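You operate a simulated robot arm through the tools that you are given. There is no shell and no other tool. Be economical: measure what you need, move in short steps, check, and stop when the job is done.

The job below is to be done with a simulated robot arm. You get a single attempt, and the scene is never put back.

## Task
Swap the purple-tube package in the flap carton for the green-tube one and cap it.
Fine: tuck its tail first; red cap on its tube end; purple-tube package on the covering bench. Set down upright: purple-tube package, green-tube package.
Where things are to end (x, y in the base frame): purple-tube package within 60 mm of [1150, -650]; green-tube package within 40 mm of [970, 240].

It is judged by the outcome, as a careful person would: the job done as asked, and still so three seconds after it is handed in. It fails if anything else is knocked over, pushed out of place, dropped, spilled or broken. Lids that push on must go on centred and level and be pressed home; caps that screw on are set level and turned clockwise until they are tight.

## Robot
A 6-joint arm with a four-finger gripper on a trunk, on a base that drives. Base frame: it is fixed to the floor where the robot stands at the start and does not move with it; the origin is under the middle of the robot, x ahead of it, y to its left, z up. Lengths are in mm, angles in rad, forces in N, time in s.
Its first joint turns from -2.897 to 2.897 rad. Places, roughly: flap carton [1000, 300, 700]; orange-tube package [1250, -1000, 1000]. Payload 3.43 kg.
The tool frame sits at the grasp point between the pads (the TCP): z along the fingers, y along the line on which they close. The tips reach 30 mm beyond it. The gripper opens to 120 mm. The gripper's body begins 85 mm behind the TCP.
Orientation is that of the tool frame in the base frame, as a unit quaternion [x, y, z, w]. With the fingers straight down and closing along the base's y, the tool's x points along the base's -x, its y along +y and its z along -z.

## Interface
- The arm moves only by the tool jog_arm. Its argument "plan" is a list that holds one entry, the list of rows, each a list of 7 numbers: the shift along the tool's x, y, z in mm, then the turn, a rotation vector about the tool's x, y, z in rad, then the finger opening in mm, from 0 to 120. In form: [[[tx, ty, tz, ax, ay, az, gripper], ...]]. A call has 1 to 20 rows; each row shifts and turns the commanded pose from where the row before left it, along the tool's axes as they then stand. A row lasts 0.2 s, in which the tool goes at most 50 mm and 0.15 rad; a call with a longer step from one row to the next is refused whole, and so is a gripper value outside its range. Where a pose cannot be reached the arm comes as near as it can. A force on the tool above 40 N (or 10 N above the force at the start of the call, whichever is more), or a blocked arm, ends the call early, and 0.2 s more pass. Each finger halts on what it meets, pressing with about 27 N; the grip force reading is that of the motor and also rises with nothing between the fingers. The clock runs only during rows and for 0.2 s after the last one: add rows that do not move to give the fingers time. The reply holds the time, the measured pose of the TCP, the force on the tool along the base axes, the opening and the grip force, in the units named above and with some noise, with the torque about the TCP (base axes, N m) and any sound that the robot's microphone picked up.
- Cameras (640 x 400 px; columns grow to the right, rows downward): "scene" is now at [-199.7, 178.3, 1235]; the picture's right is [-0.12, -0.99, 0.00], its down [-0.36, 0.04, -0.93] and it looks along [0.93, -0.11, -0.36] (base axes); focal length 272 px, centre (320, 200). "wrist" rides on the gripper at [72, -17, -120] in the tool frame; the picture's right is [0.23, 0.97, 0.00], its down [-0.81, 0.19, -0.55] and it looks along [-0.54, 0.13, 0.83] (tool axes); focal length 275 px, centre (320, 200). There is no depth. A picture from a camera that has moved, and an enlarged one, comes with that camera's place and axes in the base frame and with its lens.
- snapshot(camera): a new picture of that camera. No time passes.
- base_move(legs): drives the robot by 1 to 6 legs, each [ahead, turn to the left] in mm and rad, along the robot's own axes; the way and the turn of a leg run together, so that a leg with both is an arc; at most 1500 mm and 3.142 rad a leg. The arm and the cameras ride along, it lands a little off, and it stops where it bumps. It gives what a move gives.
- aim_head(pan, tilt): turns the head with the scene camera to pan (to the left, within 2.496 rad either way) and tilt (down, from -0.506 to 1.204), counted from straight ahead of the robot. It gives what a move gives.
- inspect(camera, box): a new picture of the part [left, top, right, bottom] of that camera's present view, enlarged. No time passes.
- finish_job(): hands the job in; it is judged then, once.

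Go step by step. Nothing tells you exact positions but the pictures and the camera data: compare them with the known pose of the tool, close in by small moves and look again before you grip or let go. The budget is 120 turns and 90 pictures, counting those below and the enlarged ones. Unless the task says otherwise, let go and move clear before handing in, and close with one line.

The tools are called after "Request:" by a JSON object that holds its "api" and its "payload". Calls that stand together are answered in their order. jog_arm: Moves the arm, as the interface text tells. Its arguments: {"type":"object","properties":{"plan":{"type":"array","items":{"type":"array","items":{"type":"array","items":{"type":"number"}}}}},"required":["plan"]} The other tools are called the same way: base_move (legs) drives the base; aim_head (pan, tilt) turns the head that bears the scene camera; snapshot (camera) takes a picture; inspect (camera, box) takes an enlarged picture of a part of a camera's view; finish_job () hands the job in.

At the start:

```text
clock: 0.0
eef_pos: [595.1, 423.0, 1006.0]
tool_rot: [0.0, 1.0, 0.0, -0.001]
wrist_force: [0.6, 0.0, -0.4]
ft_torque: [0.02, -0.02, 0.04]
grip_width: 120.0
grasp_force: 0.0
robot x, y, heading: [2.8, 3.4, -0.001]
head pan, tilt: [-0.12, 0.354]
```

scene: 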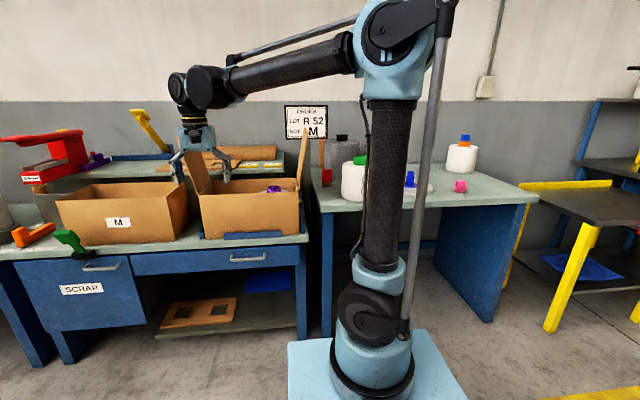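
wrist: 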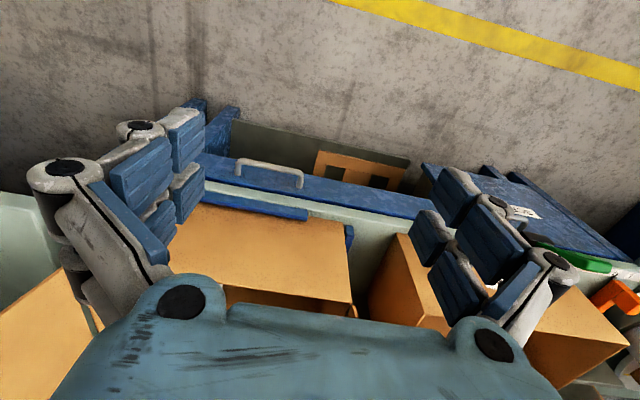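

I see a bench with cartons ahead-left, and a second bench with packages to the right. I'll look closer before moving.

Request:
{"api": "inspect", "payload": {"camera": "scene", "box": [0, 90, 320, 290]}}

Request:
{"api": "inspect", "payload": {"camera": "scene", "box": [280, 90, 540, 250]}}

Request:
{"api": "aim_head", "payload": {"pan": -0.7, "tilt": 0.35}}

Request:
{"api": "snapshot", "payload": {"camera": "scene"}}

```text
2.00 times, centred on (160, 190) of scene
camera zoom: at [-199.7, 178.3, 1235.0], right [-0.12, -0.99, 0.0], down [-0.36, 0.04, -0.93], along [0.93, -0.11, -0.36], focal length 543 px, centre (640, 220)
```

zoom: 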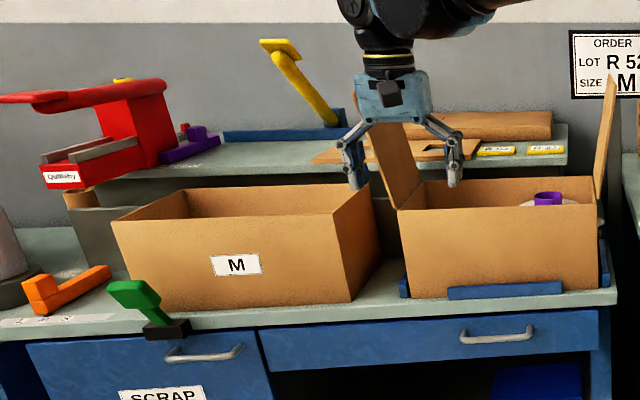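

```text
2.46 times, centred on (410, 170) of scene
camera zoom: at [-199.7, 178.3, 1235.0], right [-0.12, -0.99, 0.0], down [-0.36, 0.04, -0.93], along [0.93, -0.11, -0.36], focal length 668 px, centre (98, 274)
```

zoom: 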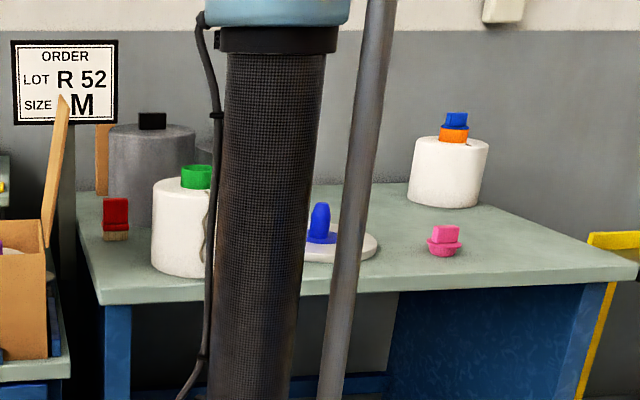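

```text
clock: 1.0
eef_pos: [581.7, 423.2, 1012.8]
tool_rot: [0.0, 1.0, 0.0, 0.005]
wrist_force: [-0.6, -0.8, 0.5]
ft_torque: [-0.01, 0.0, -0.02]
grip_width: 120.0
grasp_force: 0.1
robot x, y, heading: [1.1, -0.7, 0.003]
head pan, tilt: [-0.7, 0.351]
```

```text
85 pictures are left
camera scene: at [-220.8, 129.5, 1235.7], right [-0.64, -0.77, 0.01], down [-0.28, 0.22, -0.94], along [0.71, -0.6, -0.35], focal length 272 px, centre (320, 200)
```

scene: 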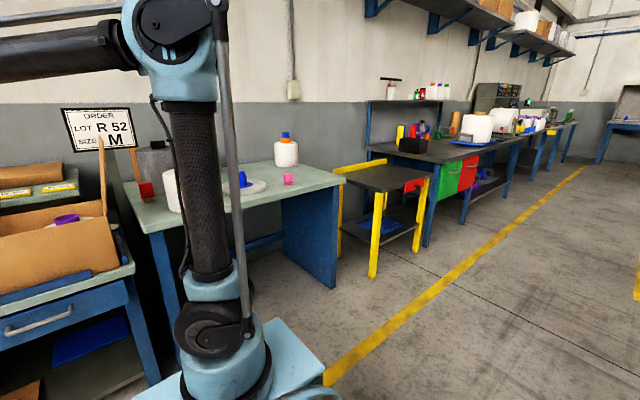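

I take the green-tube package to be on the right bench, which also holds the orange-tube one, so that should be the covering bench. I still need to find the red cap and the tail, so I'll zoom in on several areas.

Request:
{"api": "inspect", "payload": {"camera": "scene", "box": [360, 70, 600, 220]}}

Request:
{"api": "inspect", "payload": {"camera": "scene", "box": [120, 120, 360, 270]}}

Request:
{"api": "aim_head", "payload": {"pan": 0.7, "tilt": 0.35}}

Request:
{"api": "snapshot", "payload": {"camera": "scene"}}

```text
2.67 times, centred on (480, 145) of scene
camera zoom: at [-220.8, 129.5, 1235.7], right [-0.64, -0.77, 0.01], down [-0.28, 0.22, -0.94], along [0.71, -0.6, -0.35], focal length 724 px, centre (-107, 347)
```

zoom: 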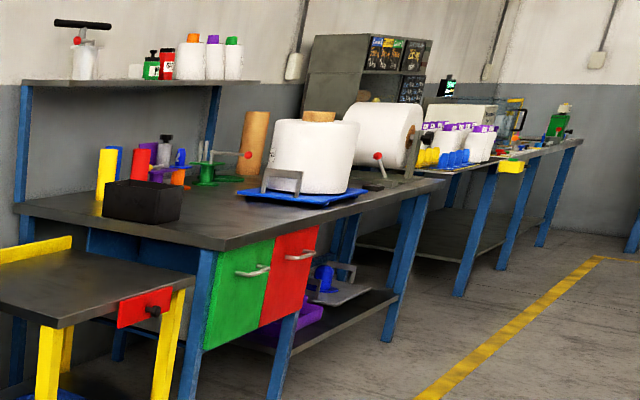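

```text
2.67 times, centred on (240, 195) of scene
camera zoom: at [-220.8, 129.5, 1235.7], right [-0.64, -0.77, 0.01], down [-0.28, 0.22, -0.94], along [0.71, -0.6, -0.35], focal length 724 px, centre (533, 213)
```

zoom: 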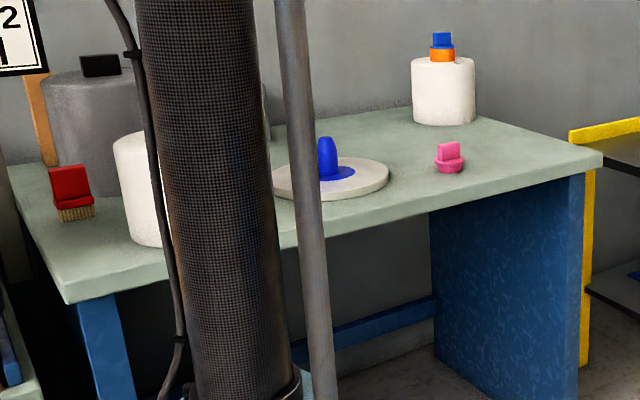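

```text
clock: 2.5
eef_pos: [582.2, 424.0, 1014.0]
tool_rot: [0.001, 1.0, -0.001, 0.005]
wrist_force: [0.4, 0.0, -0.6]
ft_torque: [-0.02, 0.01, 0.0]
grip_width: 119.9
grasp_force: 0.0
robot x, y, heading: [-0.7, -1.3, -0.0]
head pan, tilt: [0.7, 0.351]
```

```text
82 pictures are left
camera scene: at [-220.9, 249.4, 1235.7], right [0.64, -0.77, -0.01], down [-0.28, -0.22, -0.94], along [0.71, 0.6, -0.35], focal length 272 px, centre (320, 200)
```

scene: 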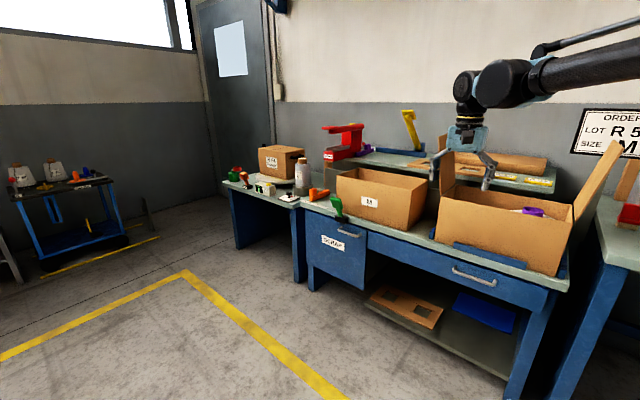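

The red cap isn't visible yet; the arm column may be hiding it. I'll pull the arm in front of the robot, then drive to a spot that should reach both benches and look again.

Request:
{"api": "jog_arm", "payload": {"plan": [[[5, -40, -5, 0, 0, 0, 120], [5, -40, -5, 0, 0, 0, 120], [5, -40, -5, 0, 0, 0, 120], [5, -40, -5, 0, 0, 0, 120], [5, -40, -5, 0, 0, 0, 120], [5, -40, -5, 0, 0, 0, 120], [5, -40, -5, 0, 0, 0, 120], [5, -40, -5, 0, 0, 0, 120], [5, -40, -5, 0, 0, 0, 120], [5, -40, -5, 0, 0, 0, 120]]]}}

Request:
{"api": "base_move", "payload": {"legs": [[0, -0.709], [460, 0], [0, 0.709]]}}

Request:
{"api": "aim_head", "payload": {"pan": -0.3, "tilt": 0.5}}

Request:
{"api": "snapshot", "payload": {"camera": "scene"}}

Request:
{"api": "snapshot", "payload": {"camera": "wrist"}}

```text
clock: 4.7
eef_pos: [529.9, 22.2, 1062.3]
tool_rot: [0.0, 1.0, -0.001, 0.005]
wrist_force: [-1.1, -0.4, -0.3]
ft_torque: [0.02, 0.03, 0.02]
grip_width: 119.8
grasp_force: 0.1
robot x, y, heading: [0.6, -1.2, -0.008]
head pan, tilt: [0.7, 0.351]
```

```text
clock: 11.7
eef_pos: [883.8, -278.1, 1063.4]
tool_rot: [0.001, 1.0, 0.001, 0.005]
wrist_force: [0.2, 0.9, -0.3]
ft_torque: [0.02, -0.02, -0.01]
grip_width: 120.0
grasp_force: 0.1
robot x, y, heading: [348.9, -305.4, 0.0]
head pan, tilt: [0.7, 0.351]
```

```text
clock: 13.0
eef_pos: [870.5, -278.3, 1067.9]
tool_rot: [0.002, 1.0, 0.0, 0.012]
wrist_force: [1.0, -0.1, -0.7]
ft_torque: [0.01, -0.01, 0.02]
grip_width: 119.9
grasp_force: 0.1
robot x, y, heading: [353.1, -304.2, -0.009]
head pan, tilt: [-0.3, 0.499]
```

```text
81 pictures are left
camera scene: at [148.7, -142.8, 1221.8], right [-0.3, -0.95, 0.0], down [-0.47, 0.14, -0.87], along [0.83, -0.26, -0.49], focal length 272 px, centre (320, 200)
```

scene: 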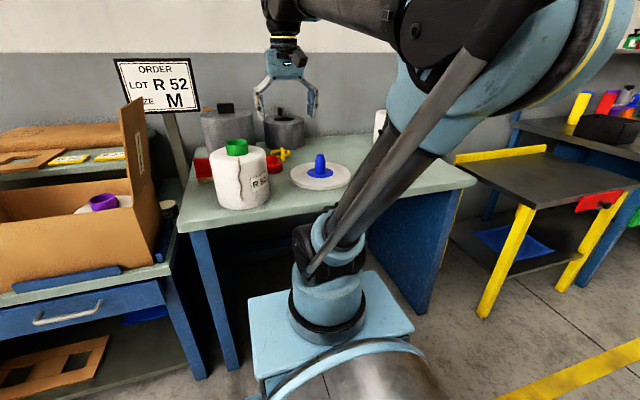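

```text
80 pictures are left
camera wrist: at [796.8, -295.6, 1188.7], right [-0.23, 0.97, 0.0], down [0.8, 0.19, 0.57], along [0.56, 0.13, -0.82], focal length 275 px, centre (320, 200)
```

wrist: 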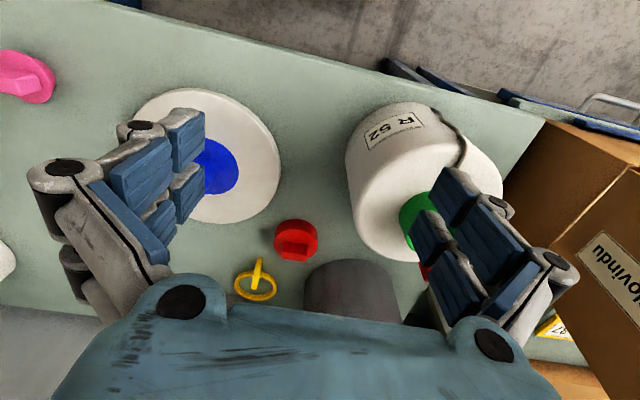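

The red cap is on the right bench behind the green-tube package, and a cord is visible on the package itself. I'll zoom in on both.

Request:
{"api": "inspect", "payload": {"camera": "scene", "box": [180, 90, 360, 215]}}

Request:
{"api": "inspect", "payload": {"camera": "wrist", "box": [240, 70, 560, 300]}}

Request:
{"api": "inspect", "payload": {"camera": "scene", "box": [0, 90, 190, 300]}}

```text
3.20 times, centred on (270, 152) of scene
camera zoom: at [148.7, -142.8, 1221.8], right [-0.3, -0.95, 0.0], down [-0.47, 0.14, -0.87], along [0.83, -0.26, -0.49], focal length 869 px, centre (480, 352)
```

zoom: 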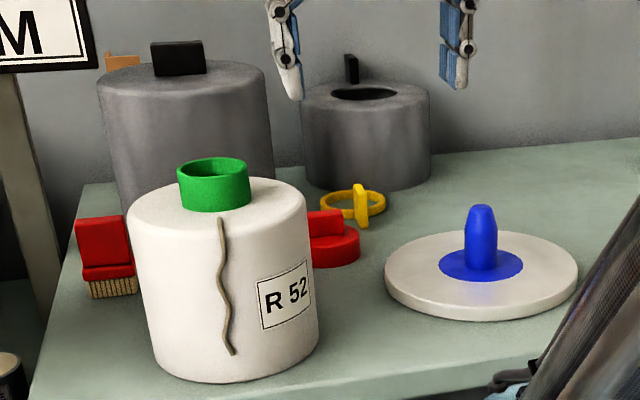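

```text
1.74 times, centred on (400, 185) of wrist
camera zoom: at [796.8, -295.6, 1188.7], right [-0.23, 0.97, 0.0], down [0.8, 0.19, 0.57], along [0.56, 0.13, -0.82], focal length 479 px, centre (181, 226)
```

zoom: 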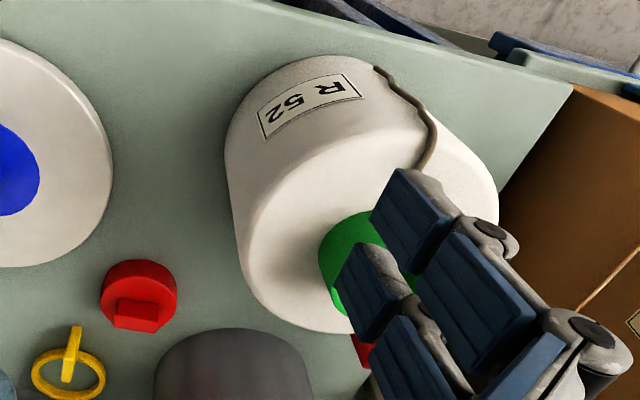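

```text
1.90 times, centred on (95, 195) of scene
camera zoom: at [148.7, -142.8, 1221.8], right [-0.3, -0.95, 0.0], down [-0.47, 0.14, -0.87], along [0.83, -0.26, -0.49], focal length 517 px, centre (749, 210)
```

zoom: 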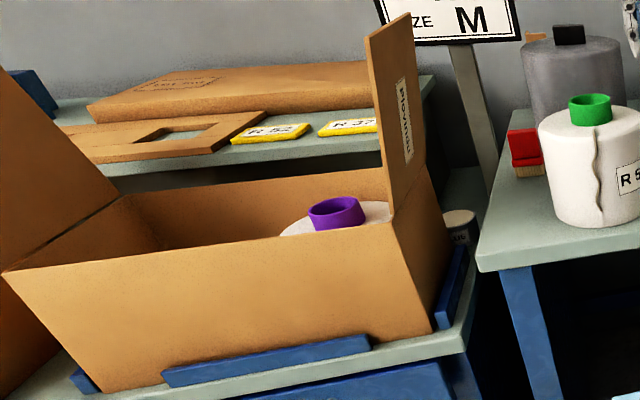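

I'll bring the wrist camera above the green-tube package to measure its tube and tail.

Request:
{"api": "jog_arm", "payload": {"plan": [[[-16, 20, 0, 0, 0, 0, 120], [-16, 20, 0, 0, 0, 0, 120], [-16, 20, 0, 0, 0, 0, 120], [-16, 20, 0, 0, 0, 0, 120], [-16, 20, 0, 0, 0, 0, 120], [-16, 20, 0, 0, 0, 0, 120], [-16, 20, 0, 0, 0, 0, 120], [0, 0, 0, 0, 0, 0, 120], [0, 0, 0, 0, 0, 0, 120]]]}}

Request:
{"api": "snapshot", "payload": {"camera": "wrist"}}

Request:
{"api": "snapshot", "payload": {"camera": "scene"}}

```text
clock: 15.0
eef_pos: [984.0, -139.6, 1072.8]
tool_rot: [0.002, 1.0, 0.001, 0.011]
wrist_force: [0.2, -0.1, -0.9]
ft_torque: [0.0, 0.02, -0.03]
grip_width: 119.8
grasp_force: 0.1
robot x, y, heading: [350.8, -306.8, 0.001]
head pan, tilt: [-0.3, 0.499]
```

```text
76 pictures are left
camera wrist: at [910.9, -156.4, 1191.7], right [-0.23, 0.97, 0.0], down [0.8, 0.19, 0.57], along [0.56, 0.13, -0.82], focal length 275 px, centre (320, 200)
```

wrist: 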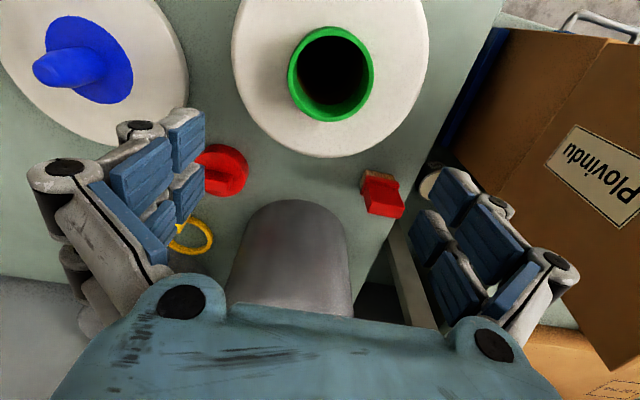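

```text
75 pictures are left
camera scene: at [148.7, -142.8, 1221.8], right [-0.3, -0.95, 0.0], down [-0.47, 0.14, -0.87], along [0.83, -0.26, -0.49], focal length 272 px, centre (320, 200)
```

scene: 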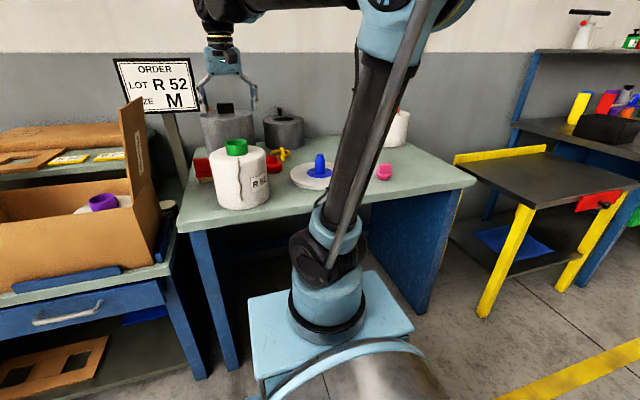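

The tube is clear in the wrist view. I'll take a second view from farther back to see the tail and triangulate.

Request:
{"api": "jog_arm", "payload": {"plan": [[[30, 0, 0, 0, 0, 0, 120], [30, 0, 0, 0, 0, 0, 120], [30, 0, 0, 0, 0, 0, 120], [30, 0, 0, 0, 0, 0, 120], [30, 0, 0, 0, 0, 0, 120], [0, 0, 0, 0, 0, 0, 120], [0, 0, 0, 0, 0, 0, 120]]]}}

Request:
{"api": "snapshot", "payload": {"camera": "wrist"}}

Request:
{"api": "inspect", "payload": {"camera": "scene", "box": [190, 120, 290, 220]}}

```text
clock: 16.6
eef_pos: [834.1, -138.8, 1068.1]
tool_rot: [0.002, 1.0, -0.001, 0.012]
wrist_force: [0.3, 0.0, -0.2]
ft_torque: [-0.03, -0.02, 0.01]
grip_width: 120.0
grasp_force: 0.1
robot x, y, heading: [354.1, -306.1, -0.004]
head pan, tilt: [-0.3, 0.499]
```

```text
74 pictures are left
camera wrist: at [759.7, -156.1, 1188.2], right [-0.23, 0.97, 0.0], down [0.8, 0.19, 0.57], along [0.56, 0.13, -0.82], focal length 275 px, centre (320, 200)
```

wrist: 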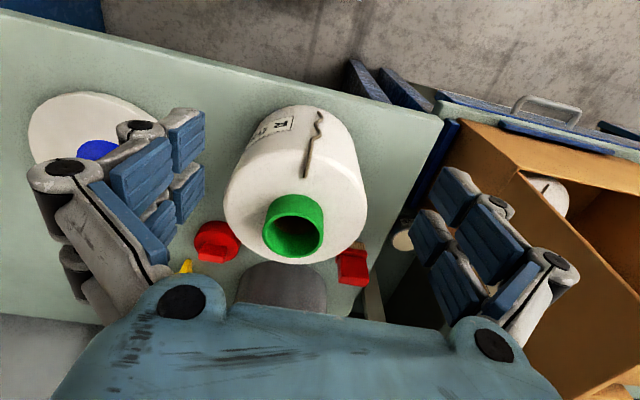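

```text
4.00 times, centred on (240, 170) of scene
camera zoom: at [148.6, -142.9, 1221.8], right [-0.3, -0.95, 0.0], down [-0.47, 0.14, -0.87], along [0.83, -0.26, -0.49], focal length 1086 px, centre (640, 320)
```

zoom: 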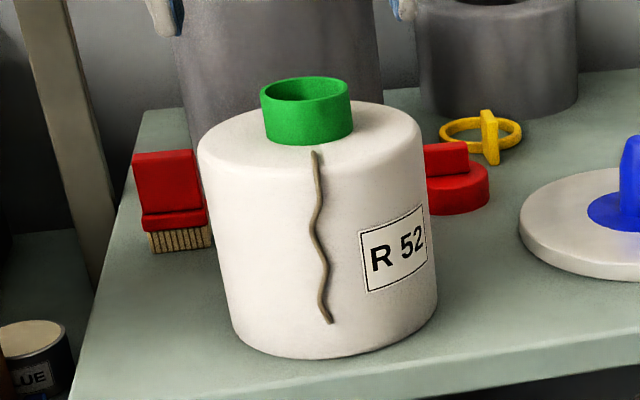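

Green tube rim comes out at about (948, -140, 970), with the tail hanging down the near side of the drum. I'll check the purple package's cord and the orange one for comparison.

Request:
{"api": "inspect", "payload": {"camera": "wrist", "box": [480, 140, 640, 260]}}

Request:
{"api": "inspect", "payload": {"camera": "wrist", "box": [180, 90, 400, 300]}}

Request:
{"api": "aim_head", "payload": {"pan": -0.6, "tilt": 0.5}}

Request:
{"api": "snapshot", "payload": {"camera": "scene"}}

```text
3.33 times, centred on (560, 200) of wrist
camera zoom: at [759.7, -156.1, 1188.2], right [-0.23, 0.97, 0.0], down [0.8, 0.19, 0.57], along [0.56, 0.13, -0.82], focal length 918 px, centre (-480, 200)
```

zoom: 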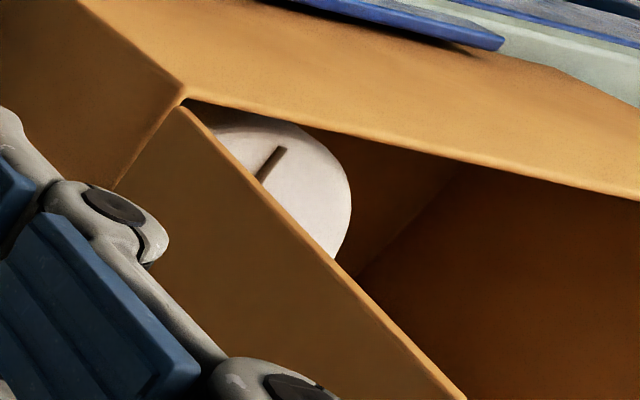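

```text
1.90 times, centred on (290, 195) of wrist
camera zoom: at [759.7, -156.1, 1188.2], right [-0.23, 0.97, 0.0], down [0.8, 0.19, 0.57], along [0.56, 0.13, -0.82], focal length 524 px, centre (377, 210)
```

zoom: 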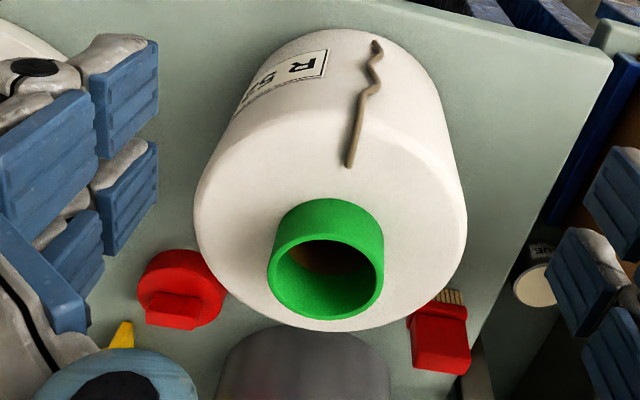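

```text
clock: 17.4
eef_pos: [833.0, -137.8, 1069.0]
tool_rot: [0.002, 1.0, 0.0, 0.012]
wrist_force: [0.6, -0.2, 1.4]
ft_torque: [-0.02, 0.01, -0.02]
grip_width: 119.9
grasp_force: 0.0
robot x, y, heading: [353.6, -303.0, -0.006]
head pan, tilt: [-0.6, 0.499]
```

```text
70 pictures are left
camera scene: at [136.8, -167.3, 1221.9], right [-0.57, -0.82, 0.01], down [-0.41, 0.27, -0.87], along [0.72, -0.5, -0.49], focal length 272 px, centre (320, 200)
```

scene: 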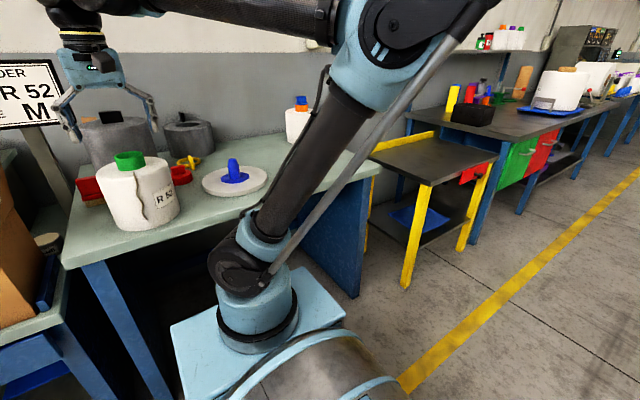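

The purple package's tail goes inward over the top to its tube, so green's tail should be folded over and into its tube. I'll get closer to the tail from above for a precise look.

Request:
{"api": "jog_arm", "payload": {"plan": [[[0, 0, 15, 0, 0.024, 0, 100], [0, 0, 15, 0, 0, 0, 80], [0, 0, 15, 0, 0, 0, 60], [0, 0, 15, 0, 0, 0, 50], [0, 0, 15, 0, 0, 0, 50], [0, 0, 0, 0, 0, 0, 50], [0, 0, 0, 0, 0, 0, 50]]]}}

Request:
{"api": "inspect", "payload": {"camera": "wrist", "box": [160, 0, 480, 230]}}

```text
clock: 19.0
eef_pos: [834.9, -138.3, 992.6]
tool_rot: [0.001, 1.0, 0.001, -0.001]
wrist_force: [0.1, 0.5, -0.1]
ft_torque: [0.03, -0.01, -0.01]
grip_width: 50.1
grasp_force: 0.0
robot x, y, heading: [351.9, -307.0, -0.004]
head pan, tilt: [-0.6, 0.499]
```

```text
1.74 times, centred on (320, 115) of wrist
camera zoom: at [764.2, -156.0, 1113.5], right [-0.23, 0.97, 0.0], down [0.81, 0.19, 0.55], along [0.54, 0.13, -0.83], focal length 479 px, centre (320, 348)
```

zoom: 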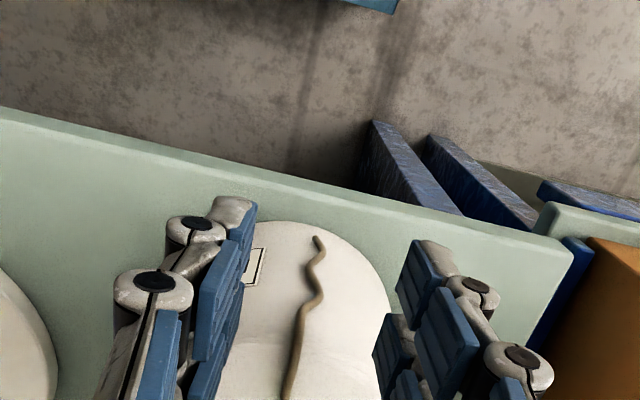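

The tail's tip is near (865, -134, 841). I'll tilt the fingers slightly toward the drum and go down just in front of the tail's end, open.

Request:
{"api": "jog_arm", "payload": {"plan": [[[0, 2, 0, 0, -0.125, 0, 50], [0, 2, 0, 0, -0.125, 0, 44], [10.2, 0, 24, 0, 0, 0, 40], [10.2, 0, 24, 0, 0, 0, 40], [10.2, 0, 24, 0, 0, 0, 40], [10.2, 0, 24, 0, 0, 0, 40], [10.2, 0, 24, 0, 0, 0, 40], [0, 0, 0, 0, 0, 0, 40], [0, 0, 0, 0, 0, 0, 40]]]}}

Request:
{"api": "inspect", "payload": {"camera": "wrist", "box": [200, 80, 440, 260]}}

Request:
{"api": "aim_head", "payload": {"pan": -0.2, "tilt": 0.5}}

Request:
{"api": "inspect", "payload": {"camera": "scene", "box": [180, 60, 340, 220]}}

```text
clock: 21.0
eef_pos: [816.9, -135.6, 865.7]
tool_rot: [0.002, 0.992, 0.001, 0.125]
wrist_force: [0.3, 0.2, -0.4]
ft_torque: [-0.02, -0.02, -0.04]
grip_width: 39.8
grasp_force: 0.0
robot x, y, heading: [352.7, -307.8, -0.006]
head pan, tilt: [-0.6, 0.499]
```

```text
2.22 times, centred on (320, 170) of wrist
camera zoom: at [717.2, -151.9, 965.6], right [-0.22, 0.97, -0.06], down [0.65, 0.19, 0.74], along [0.73, 0.13, -0.67], focal length 612 px, centre (320, 267)
```

zoom: 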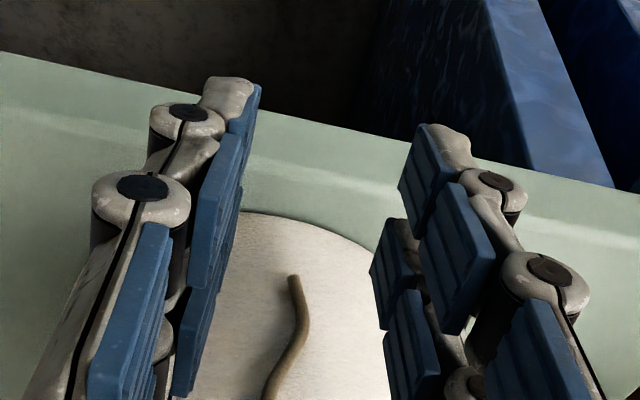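

```text
clock: 21.9
eef_pos: [816.7, -134.5, 864.9]
tool_rot: [0.001, 0.992, 0.002, 0.124]
wrist_force: [0.6, 0.0, -0.6]
ft_torque: [0.0, -0.02, 0.0]
grip_width: 40.1
grasp_force: 0.0
robot x, y, heading: [353.3, -306.7, -0.004]
head pan, tilt: [-0.201, 0.499]
```

```text
2.50 times, centred on (260, 140) of scene
camera zoom: at [150.9, -134.2, 1221.7], right [-0.2, -0.98, 0.0], down [-0.48, 0.1, -0.87], along [0.85, -0.18, -0.49], focal length 679 px, centre (470, 350)
```

zoom: 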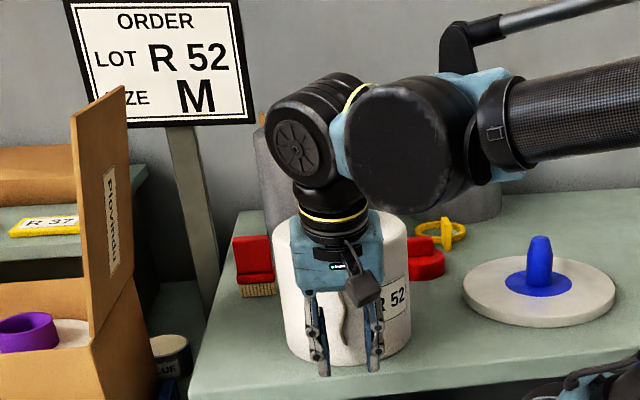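

Request:
{"api": "jog_arm", "payload": {"plan": [[[-5.6, 0.3, 2.8, 0, 0, 0, 40], [-5.6, 0.2, 2.8, 0, 0, 0, 40], [-5.6, 0, 2.8, 0, 0, 0, 40], [-4.8, 0, 2.8, 0, 0, 0, 40], [-4, 0, 2.2, 0, 0, 0, 36], [0, 0, 0, 0, 0, 0, 36]]]}}

Request:
{"api": "inspect", "payload": {"camera": "wrist", "box": [200, 80, 440, 260]}}

```text
clock: 23.3
eef_pos: [843.7, -135.6, 857.1]
tool_rot: [0.002, 0.992, -0.001, 0.125]
wrist_force: [-5.4, -1.0, 1.9]
ft_torque: [-0.06, 0.01, -0.11]
grip_width: 36.2
grasp_force: 0.1
robot x, y, heading: [353.5, -305.7, -0.008]
head pan, tilt: [-0.201, 0.499]
```

```text
2.22 times, centred on (320, 170) of wrist
camera zoom: at [743.9, -152.0, 958.0], right [-0.22, 0.97, -0.06], down [0.65, 0.19, 0.74], along [0.73, 0.13, -0.67], focal length 612 px, centre (320, 267)
```

zoom: 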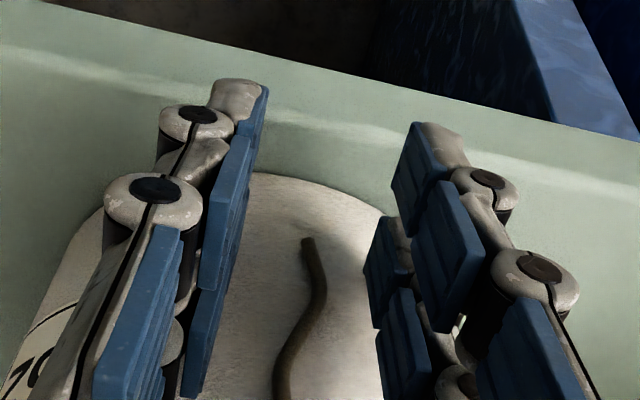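

The fingertips just touch the drum with the tail between them. Closing now.

Request:
{"api": "jog_arm", "payload": {"plan": [[[0, 0, 0, 0, 0, 0, 20], [0, 0, 0, 0, 0, 0, 10], [0, 0, 0, 0, 0, 0, 0], [0, 0, 0, 0, 0, 0, 0], [0, 0, 0, 0, 0, 0, 0]]]}}

Request:
{"api": "inspect", "payload": {"camera": "wrist", "box": [200, 80, 440, 260]}}

```text
clock: 24.5
eef_pos: [842.0, -134.3, 858.0]
tool_rot: [0.002, 0.992, -0.001, 0.125]
wrist_force: [-0.1, -0.7, 0.2]
ft_torque: [0.0, -0.01, -0.01]
grip_width: 0.2
grasp_force: 26.6
robot x, y, heading: [349.9, -308.0, -0.007]
head pan, tilt: [-0.201, 0.499]
```

```text
2.22 times, centred on (320, 170) of wrist
camera zoom: at [744.1, -152.0, 957.9], right [-0.22, 0.97, -0.06], down [0.65, 0.19, 0.74], along [0.73, 0.13, -0.67], focal length 612 px, centre (320, 267)
```

zoom: 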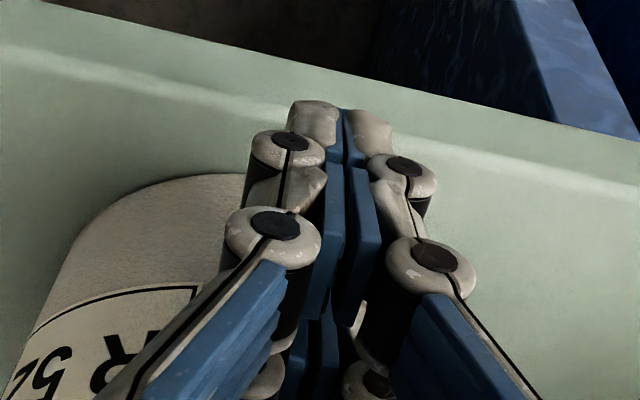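

The fingers closed fully, so I missed the tail. I'll reopen, use less tilt, go slightly lower and press in a little closer.

Request:
{"api": "jog_arm", "payload": {"plan": [[[0, 0, 0, 0, 0, 0, 40], [7.75, 0, -2, 0, 0, 0, 40], [0, 0, 0, 0, 0.12, 0, 40], [1.6, 0, 11.9, 0, 0, 0, 36], [-4, 0, 0.5, 0, 0, 0, 36], [-4, 0, 0.5, 0, 0, 0, 36], [-4, 0, 0.5, 0, 0, 0, 36], [-3, 0, 0.4, 0, 0, 0, 36], [0, 0, 0, 0, 0, 0, 36]]]}}

Request:
{"api": "inspect", "payload": {"camera": "wrist", "box": [200, 80, 440, 260]}}

```text
clock: 26.5
eef_pos: [849.6, -134.3, 846.3]
tool_rot: [0.0, 0.998, 0.0, 0.065]
wrist_force: [-5.3, 2.2, 4.5]
ft_torque: [-0.16, -0.68, 0.05]
grip_width: 35.9
grasp_force: 0.0
robot x, y, heading: [352.4, -306.9, -0.003]
head pan, tilt: [-0.201, 0.499]
```

```text
2.22 times, centred on (320, 170) of wrist
camera zoom: at [762.9, -151.1, 956.8], right [-0.23, 0.97, -0.03], down [0.73, 0.19, 0.65], along [0.64, 0.13, -0.76], focal length 612 px, centre (320, 267)
```

zoom: 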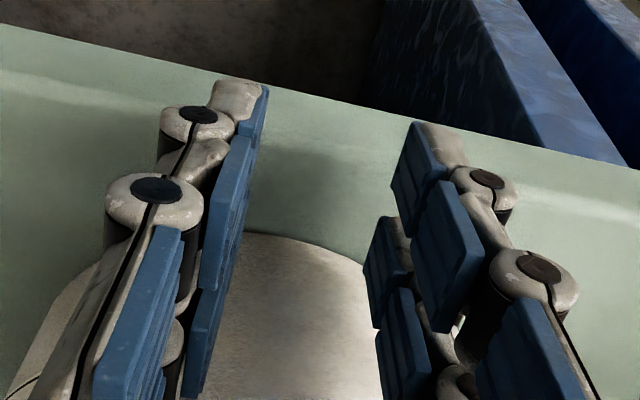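

Request:
{"api": "snapshot", "payload": {"camera": "wrist"}}

Request:
{"api": "inspect", "payload": {"camera": "scene", "box": [200, 100, 320, 220]}}

```text
63 pictures are left
camera wrist: at [762.9, -151.1, 956.8], right [-0.23, 0.97, -0.03], down [0.73, 0.19, 0.65], along [0.64, 0.13, -0.76], focal length 275 px, centre (320, 200)
```

wrist: 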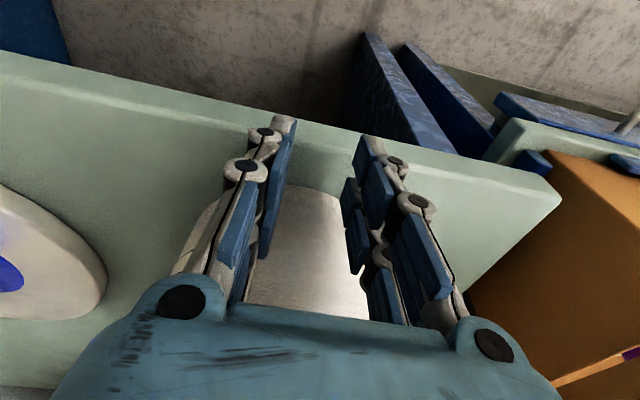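

```text
3.33 times, centred on (260, 160) of scene
camera zoom: at [150.6, -134.1, 1221.7], right [-0.2, -0.98, 0.0], down [-0.48, 0.1, -0.87], along [0.85, -0.18, -0.49], focal length 905 px, centre (520, 333)
```

zoom: 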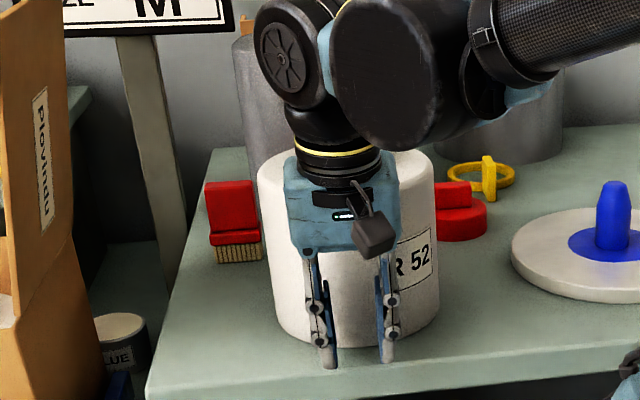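

The tail is no longer there between the fingers. I'll back off and rise to see where it went.

Request:
{"api": "jog_arm", "payload": {"plan": [[[15, 0, -2, 0, 0, 0, 40], [20, 0, -10, 0, 0, 0, 40], [0, 0, -40, 0, 0, 0, 60], [0, 0, -40, 0, 0.13, 0, 80], [0, 0, -40, 0, 0, 0, 100], [0, 0, -40, 0, 0, 0, 120], [0, 0, -30, 0, 0, 0, 120], [0, 0, 0, 0, 0, 0, 120], [0, 0, 0, 0, 0, 0, 120]]]}}

Request:
{"api": "snapshot", "payload": {"camera": "wrist"}}

```text
clock: 28.5
eef_pos: [803.8, -137.6, 1043.0]
tool_rot: [0.002, 1.0, 0.001, -0.001]
wrist_force: [-0.6, -0.8, 0.4]
ft_torque: [-0.02, -0.02, -0.04]
grip_width: 119.8
grasp_force: 0.0
robot x, y, heading: [354.3, -309.2, -0.003]
head pan, tilt: [-0.201, 0.499]
```

```text
61 pictures are left
camera wrist: at [732.5, -154.2, 1164.3], right [-0.23, 0.97, 0.0], down [0.81, 0.19, 0.55], along [0.54, 0.13, -0.83], focal length 275 px, centre (320, 200)
```

wrist: 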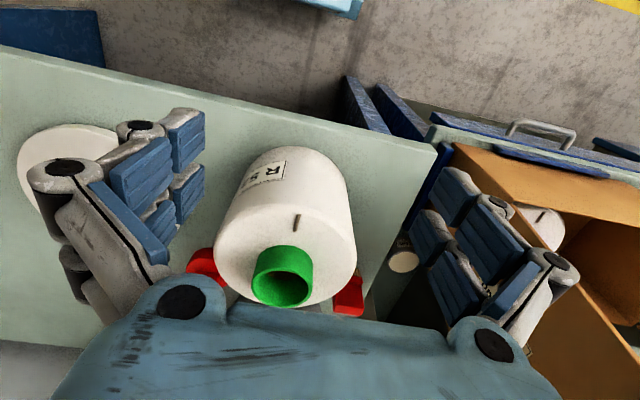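

Request:
{"api": "inspect", "payload": {"camera": "wrist", "box": [200, 140, 380, 320]}}

Request:
{"api": "inspect", "payload": {"camera": "scene", "box": [200, 100, 320, 220]}}

```text
2.22 times, centred on (290, 230) of wrist
camera zoom: at [732.5, -154.2, 1164.3], right [-0.23, 0.97, 0.0], down [0.81, 0.19, 0.55], along [0.54, 0.13, -0.83], focal length 612 px, centre (387, 133)
```

zoom: 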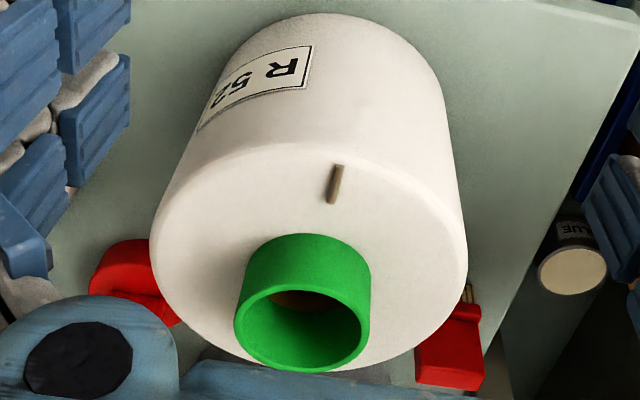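

```text
3.33 times, centred on (260, 160) of scene
camera zoom: at [150.9, -134.1, 1221.7], right [-0.2, -0.98, 0.0], down [-0.48, 0.1, -0.87], along [0.85, -0.18, -0.49], focal length 905 px, centre (520, 333)
```

zoom: 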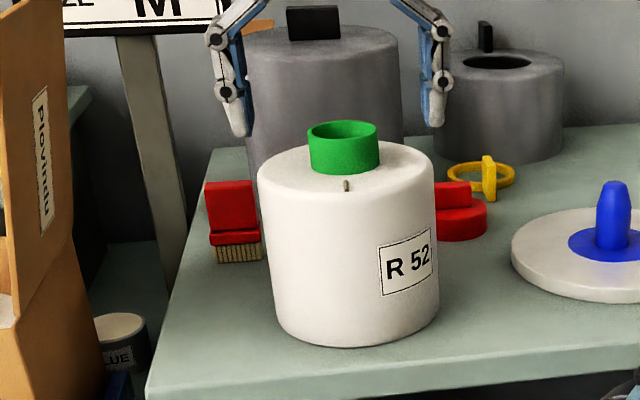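

The tail is now tucked over the top, the same way as on the purple package. Next I'll drive in front of the flap carton to fetch the purple package.

Request:
{"api": "jog_arm", "payload": {"plan": [[[2, -28, 0, 0, 0, 0, 120], [2, -28, 0, 0, 0, 0, 120], [2, -28, 0, 0, 0, 0, 120], [2, -28, 0, 0, 0, 0, 120], [2, -28, 0, 0, 0, 0, 120], [2, -28, 0, 0, 0, 0, 120]]]}}

Request:
{"api": "base_move", "payload": {"legs": [[0, 1.571], [545, 0], [0, -1.571]]}}

Request:
{"api": "aim_head", "payload": {"pan": 0.0, "tilt": 0.45}}

Request:
{"api": "snapshot", "payload": {"camera": "scene"}}

Request:
{"api": "snapshot", "payload": {"camera": "wrist"}}

```text
clock: 29.9
eef_pos: [788.3, -302.5, 1042.6]
tool_rot: [0.002, 1.0, 0.0, 0.0]
wrist_force: [-0.4, -0.3, -0.2]
ft_torque: [-0.03, 0.01, 0.0]
grip_width: 120.0
grasp_force: 0.0
robot x, y, heading: [355.0, -306.3, -0.004]
head pan, tilt: [-0.201, 0.499]
```

```text
clock: 41.8
eef_pos: [780.9, 240.4, 1042.8]
tool_rot: [0.003, 1.0, 0.0, 0.0]
wrist_force: [0.4, -0.1, 0.7]
ft_torque: [-0.03, 0.03, 0.02]
grip_width: 119.9
grasp_force: 0.0
robot x, y, heading: [349.6, 248.3, -0.008]
head pan, tilt: [-0.201, 0.499]
```

```text
clock: 42.5
eef_pos: [766.6, 241.5, 1046.5]
tool_rot: [0.002, 1.0, 0.001, 0.006]
wrist_force: [0.3, 0.2, 0.0]
ft_torque: [0.01, -0.01, 0.03]
grip_width: 120.2
grasp_force: 0.1
robot x, y, heading: [349.0, 247.6, -0.004]
head pan, tilt: [0.0, 0.45]
```

```text
58 pictures are left
camera scene: at [145.7, 437.6, 1226.1], right [-0.01, -1.0, 0.0], down [-0.45, 0.0, -0.89], along [0.89, -0.01, -0.45], focal length 272 px, centre (320, 200)
```

scene: 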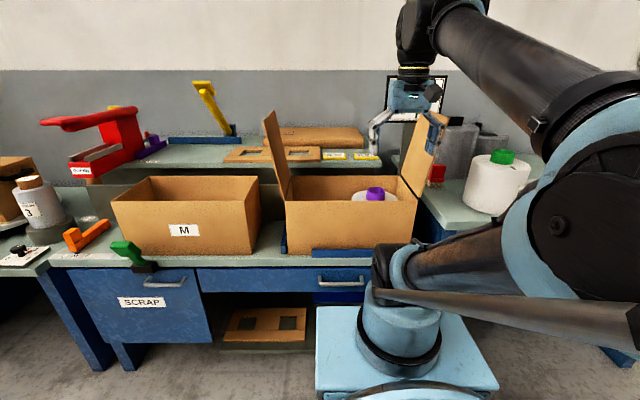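

```text
57 pictures are left
camera wrist: at [694.9, 224.0, 1167.4], right [-0.23, 0.97, 0.0], down [0.81, 0.19, 0.56], along [0.55, 0.12, -0.83], focal length 275 px, centre (320, 200)
```

wrist: 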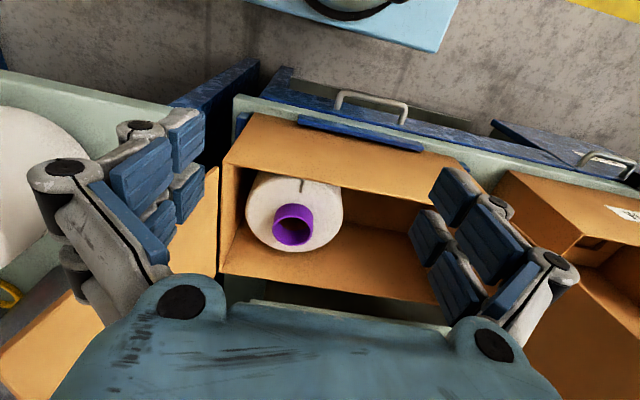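

The purple tube is centred in the carton's right part, at about (947, 241). I'll move over it and look again.

Request:
{"api": "jog_arm", "payload": {"plan": [[[-25, 0, 3, 0, 0.012, 0, 110], [-25, 0, 3, 0, 0, 0, 100], [-25, 0, 3, 0, 0, 0, 90], [-25, 0, 3, 0, 0, 0, 90], [-25, 0, 3, 0, 0, 0, 90], [-25, 0, 3, 0, 0, 0, 90], [-25, 0, 3, 0, 0, 0, 90], [0, 0, 0, 0, 0, 0, 90], [0, 0, 0, 0, 0, 0, 90]]]}}

Request:
{"api": "snapshot", "payload": {"camera": "wrist"}}

Request:
{"api": "snapshot", "payload": {"camera": "scene"}}

```text
clock: 44.5
eef_pos: [941.7, 239.7, 1024.9]
tool_rot: [0.003, 1.0, 0.0, -0.001]
wrist_force: [0.6, -0.1, 1.0]
ft_torque: [-0.03, 0.0, 0.05]
grip_width: 89.7
grasp_force: 0.0
robot x, y, heading: [346.6, 249.0, -0.003]
head pan, tilt: [0.0, 0.45]
```

```text
56 pictures are left
camera wrist: at [870.1, 223.5, 1147.0], right [-0.23, 0.97, 0.0], down [0.81, 0.19, 0.55], along [0.54, 0.13, -0.83], focal length 275 px, centre (320, 200)
```

wrist: 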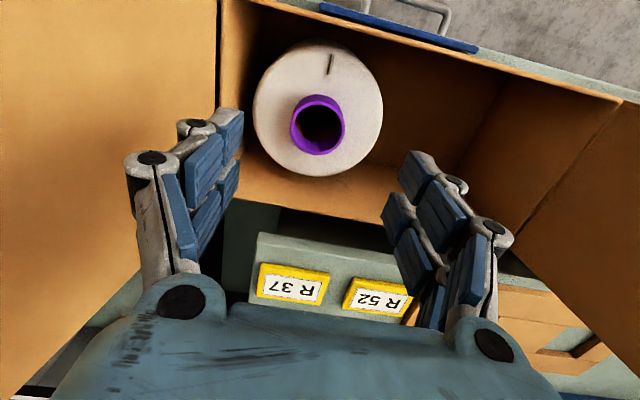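

```text
55 pictures are left
camera scene: at [145.7, 437.7, 1226.2], right [-0.01, -1.0, 0.0], down [-0.45, 0.0, -0.89], along [0.89, 0.0, -0.45], focal length 272 px, centre (320, 200)
```

scene: 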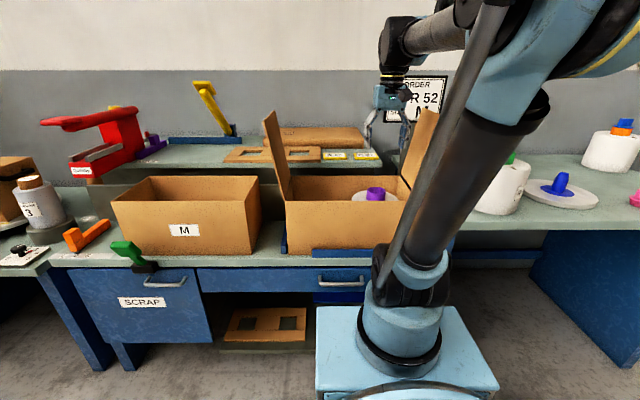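

Purple tube rim is at about (968, 245, 847). I'll centre over it and descend part way, then check.

Request:
{"api": "jog_arm", "payload": {"plan": [[[-13, 2.5, 0, 0, 0, 0, 90], [-13, 2.5, 0, 0, 0, 0, 90], [0, 0, 20, 0, 0, 0, 90], [0, 0, 20, 0, 0, 0, 90], [0, 0, 20, 0, 0, 0, 90], [0, 0, 20, 0, 0, 0, 90], [0, 0, 20, 0, 0, 0, 90], [0, 0, 0, 0, 0, 0, 90], [0, 0, 0, 0, 0, 0, 90]]]}}

Request:
{"api": "snapshot", "payload": {"camera": "wrist"}}

```text
clock: 46.5
eef_pos: [968.8, 244.4, 923.7]
tool_rot: [0.002, 1.0, 0.0, 0.0]
wrist_force: [1.0, -0.2, -0.4]
ft_torque: [-0.02, -0.03, 0.02]
grip_width: 89.9
grasp_force: 0.0
robot x, y, heading: [346.1, 248.6, -0.005]
head pan, tilt: [0.0, 0.45]
```

```text
54 pictures are left
camera wrist: at [897.5, 227.2, 1046.1], right [-0.23, 0.97, 0.0], down [0.81, 0.19, 0.55], along [0.54, 0.12, -0.83], focal length 275 px, centre (320, 200)
```

wrist: 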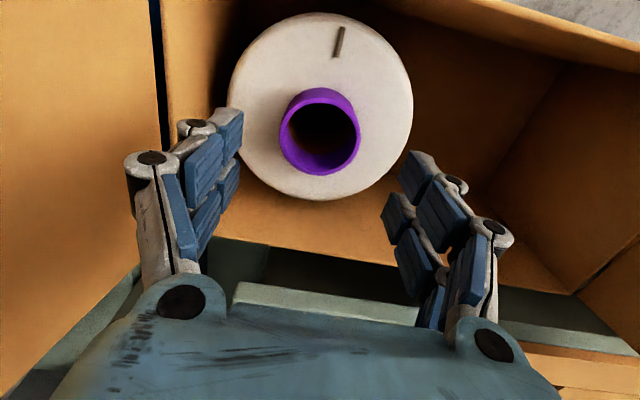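

Request:
{"api": "jog_arm", "payload": {"plan": [[[0, 0, 16, 0, 0, 0, 90], [0, 0, 16, 0, 0, 0, 90], [0, 0, 16, 0, 0, 0, 90], [0, 0, 14, 0, 0, 0, 90], [0, 0, 10, 0, 0, 0, 90], [0, 0, 5, 0, 0, 0, 90], [0, 0, 0, 0, 0, 0, 90]]]}}

Request:
{"api": "snapshot", "payload": {"camera": "wrist"}}

```text
clock: 48.1
eef_pos: [968.5, 244.1, 848.6]
tool_rot: [0.003, 1.0, 0.0, -0.001]
wrist_force: [-1.1, -0.6, -0.7]
ft_torque: [0.02, -0.02, -0.01]
grip_width: 89.9
grasp_force: 0.1
robot x, y, heading: [343.8, 244.1, -0.002]
head pan, tilt: [0.0, 0.45]
```

```text
53 pictures are left
camera wrist: at [898.1, 228.0, 970.0], right [-0.23, 0.97, 0.0], down [0.81, 0.19, 0.55], along [0.54, 0.13, -0.83], focal length 275 px, centre (320, 200)
```

wrist: 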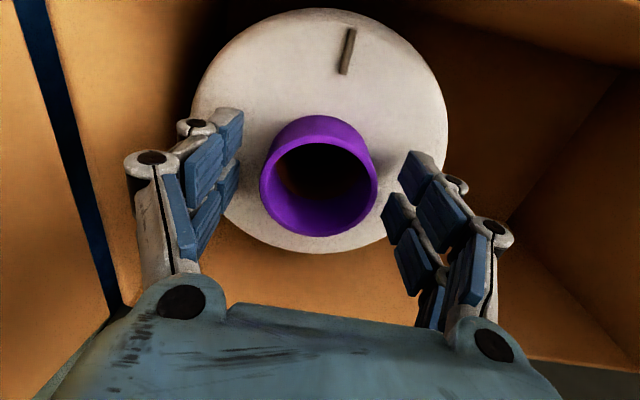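

Rim sits at TCP height and is well centred. Closing and checking the grip.

Request:
{"api": "jog_arm", "payload": {"plan": [[[0, 0, 4, 0, 0, 0, 90], [0, 0, 0, 0, 0, 0, 70], [0, 0, 0, 0, 0, 0, 50], [0, 0, 0, 0, 0, 0, 40], [0, 0, 0, 0, 0, 0, 40], [0, 0, 0, 0, 0, 0, 40]]]}}

Request:
{"api": "jog_arm", "payload": {"plan": [[[0, 0, -5, 0, 0, 0, 40], [0, 0, -10, 0, 0, 0, 40], [0, 0, -10, 0, 0, 0, 40], [0, 0, -10, 0, 0, 0, 40], [0, 0, 0, 0, 0, 0, 40]]]}}

Request:
{"api": "snapshot", "payload": {"camera": "wrist"}}

```text
clock: 49.5
eef_pos: [969.6, 244.4, 844.9]
tool_rot: [0.003, 1.0, 0.001, -0.001]
wrist_force: [0.2, -1.2, 0.5]
ft_torque: [-0.12, -0.03, -0.03]
grip_width: 60.3
grasp_force: 27.0
robot x, y, heading: [344.0, 247.7, -0.002]
head pan, tilt: [0.0, 0.45]
```

```text
clock: 50.7
eef_pos: [969.3, 246.0, 879.1]
tool_rot: [0.003, 1.0, 0.0, 0.0]
wrist_force: [0.0, -0.1, -12.5]
ft_torque: [-0.02, 0.05, -0.02]
grip_width: 60.4
grasp_force: 27.7
robot x, y, heading: [344.5, 247.2, 0.002]
head pan, tilt: [0.0, 0.45]
```

```text
52 pictures are left
camera wrist: at [897.8, 228.6, 1001.1], right [-0.23, 0.97, 0.0], down [0.81, 0.19, 0.55], along [0.54, 0.13, -0.83], focal length 275 px, centre (320, 200)
```

wrist: 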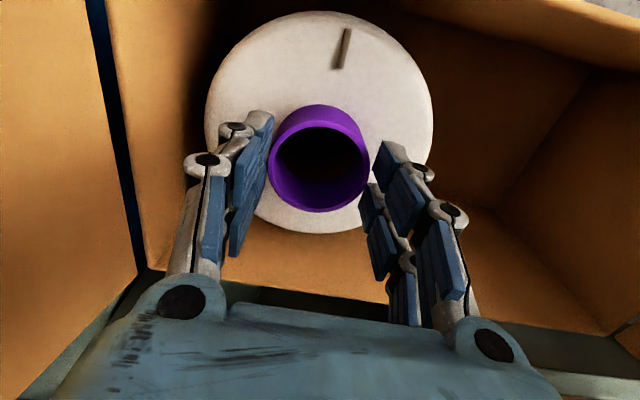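

The rim stayed at its height, so the fingers slipped upward on the tube. I'll regrip deeper, tips near the drum top, and lift slowly.

Request:
{"api": "jog_arm", "payload": {"plan": [[[0, 0, 0, 0, 0, 0, 85], [0, 0, 10, 0, 0, 0, 85], [0, 0, 10, 0, 0, 0, 85], [0, 0, 10, 0, 0, 0, 85], [0, 0, 6, 0, 0, 0, 85], [0, 0, 3, 0, 0, 0, 85], [0, 0, 2, 0, 0, 0, 85], [0, 0, 2, 0, 0, 0, 85], [0, 0, 2, 0, 0, 0, 85], [0, 0, 0, 0, 0, 0, 85]]]}}

Request:
{"api": "inspect", "payload": {"camera": "scene", "box": [260, 90, 460, 260]}}

```text
clock: 52.6
eef_pos: [959.5, 244.6, 844.8]
tool_rot: [0.003, 1.0, 0.0, 0.004]
wrist_force: [-23.5, -1.0, 38.7]
ft_torque: [0.28, 0.12, 0.5]
grip_width: 60.8
grasp_force: 27.0
robot x, y, heading: [344.3, 247.6, -0.007]
head pan, tilt: [0.0, 0.45]
stopped in row 9: the force on the tool passed its limit at 58 N (the readings are from after the stop); the commanded pose is now the measured one
```

```text
2.35 times, centred on (360, 175) of scene
camera zoom: at [144.5, 437.6, 1226.0], right [-0.01, -1.0, 0.0], down [-0.45, 0.0, -0.89], along [0.89, 0.0, -0.45], focal length 639 px, centre (226, 259)
```

zoom: 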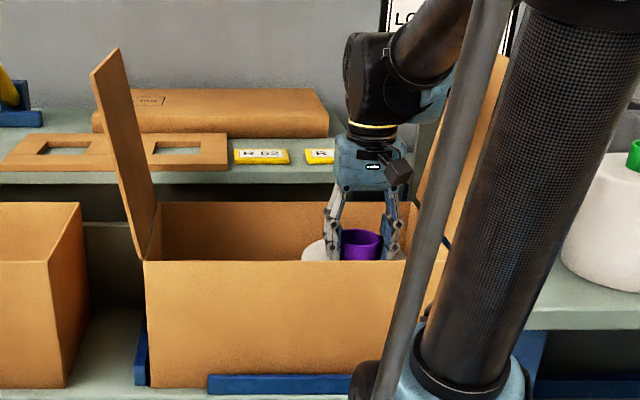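

Request:
{"api": "snapshot", "payload": {"camera": "wrist"}}

```text
50 pictures are left
camera wrist: at [884.7, 227.9, 965.8], right [-0.23, 0.97, 0.0], down [0.81, 0.19, 0.56], along [0.55, 0.12, -0.83], focal length 275 px, centre (320, 200)
```

wrist: 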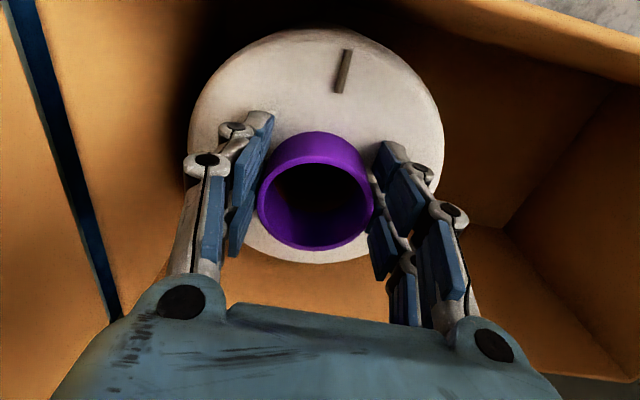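

Request:
{"api": "jog_arm", "payload": {"plan": [[[0, 0, 0, 0, 0, 0, 80], [0, 0, 0, 0, 0, 0, 80], [0, 0, 0, 0, 0, 0, 80]]]}}

Request:
{"api": "snapshot", "payload": {"camera": "wrist"}}

```text
clock: 53.4
eef_pos: [959.8, 246.0, 844.4]
tool_rot: [0.003, 1.0, 0.0, 0.004]
wrist_force: [-0.1, -0.8, 0.5]
ft_torque: [0.01, -0.01, 0.01]
grip_width: 80.3
grasp_force: 0.1
robot x, y, heading: [340.6, 246.8, -0.007]
head pan, tilt: [0.0, 0.45]
```

```text
49 pictures are left
camera wrist: at [886.7, 228.0, 964.7], right [-0.23, 0.97, 0.0], down [0.81, 0.19, 0.56], along [0.55, 0.13, -0.83], focal length 275 px, centre (320, 200)
```

wrist: 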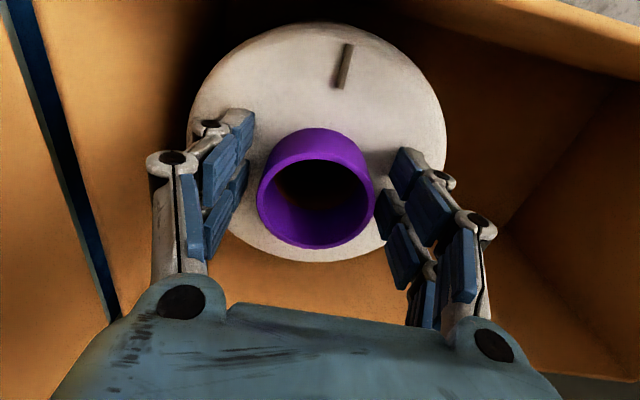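

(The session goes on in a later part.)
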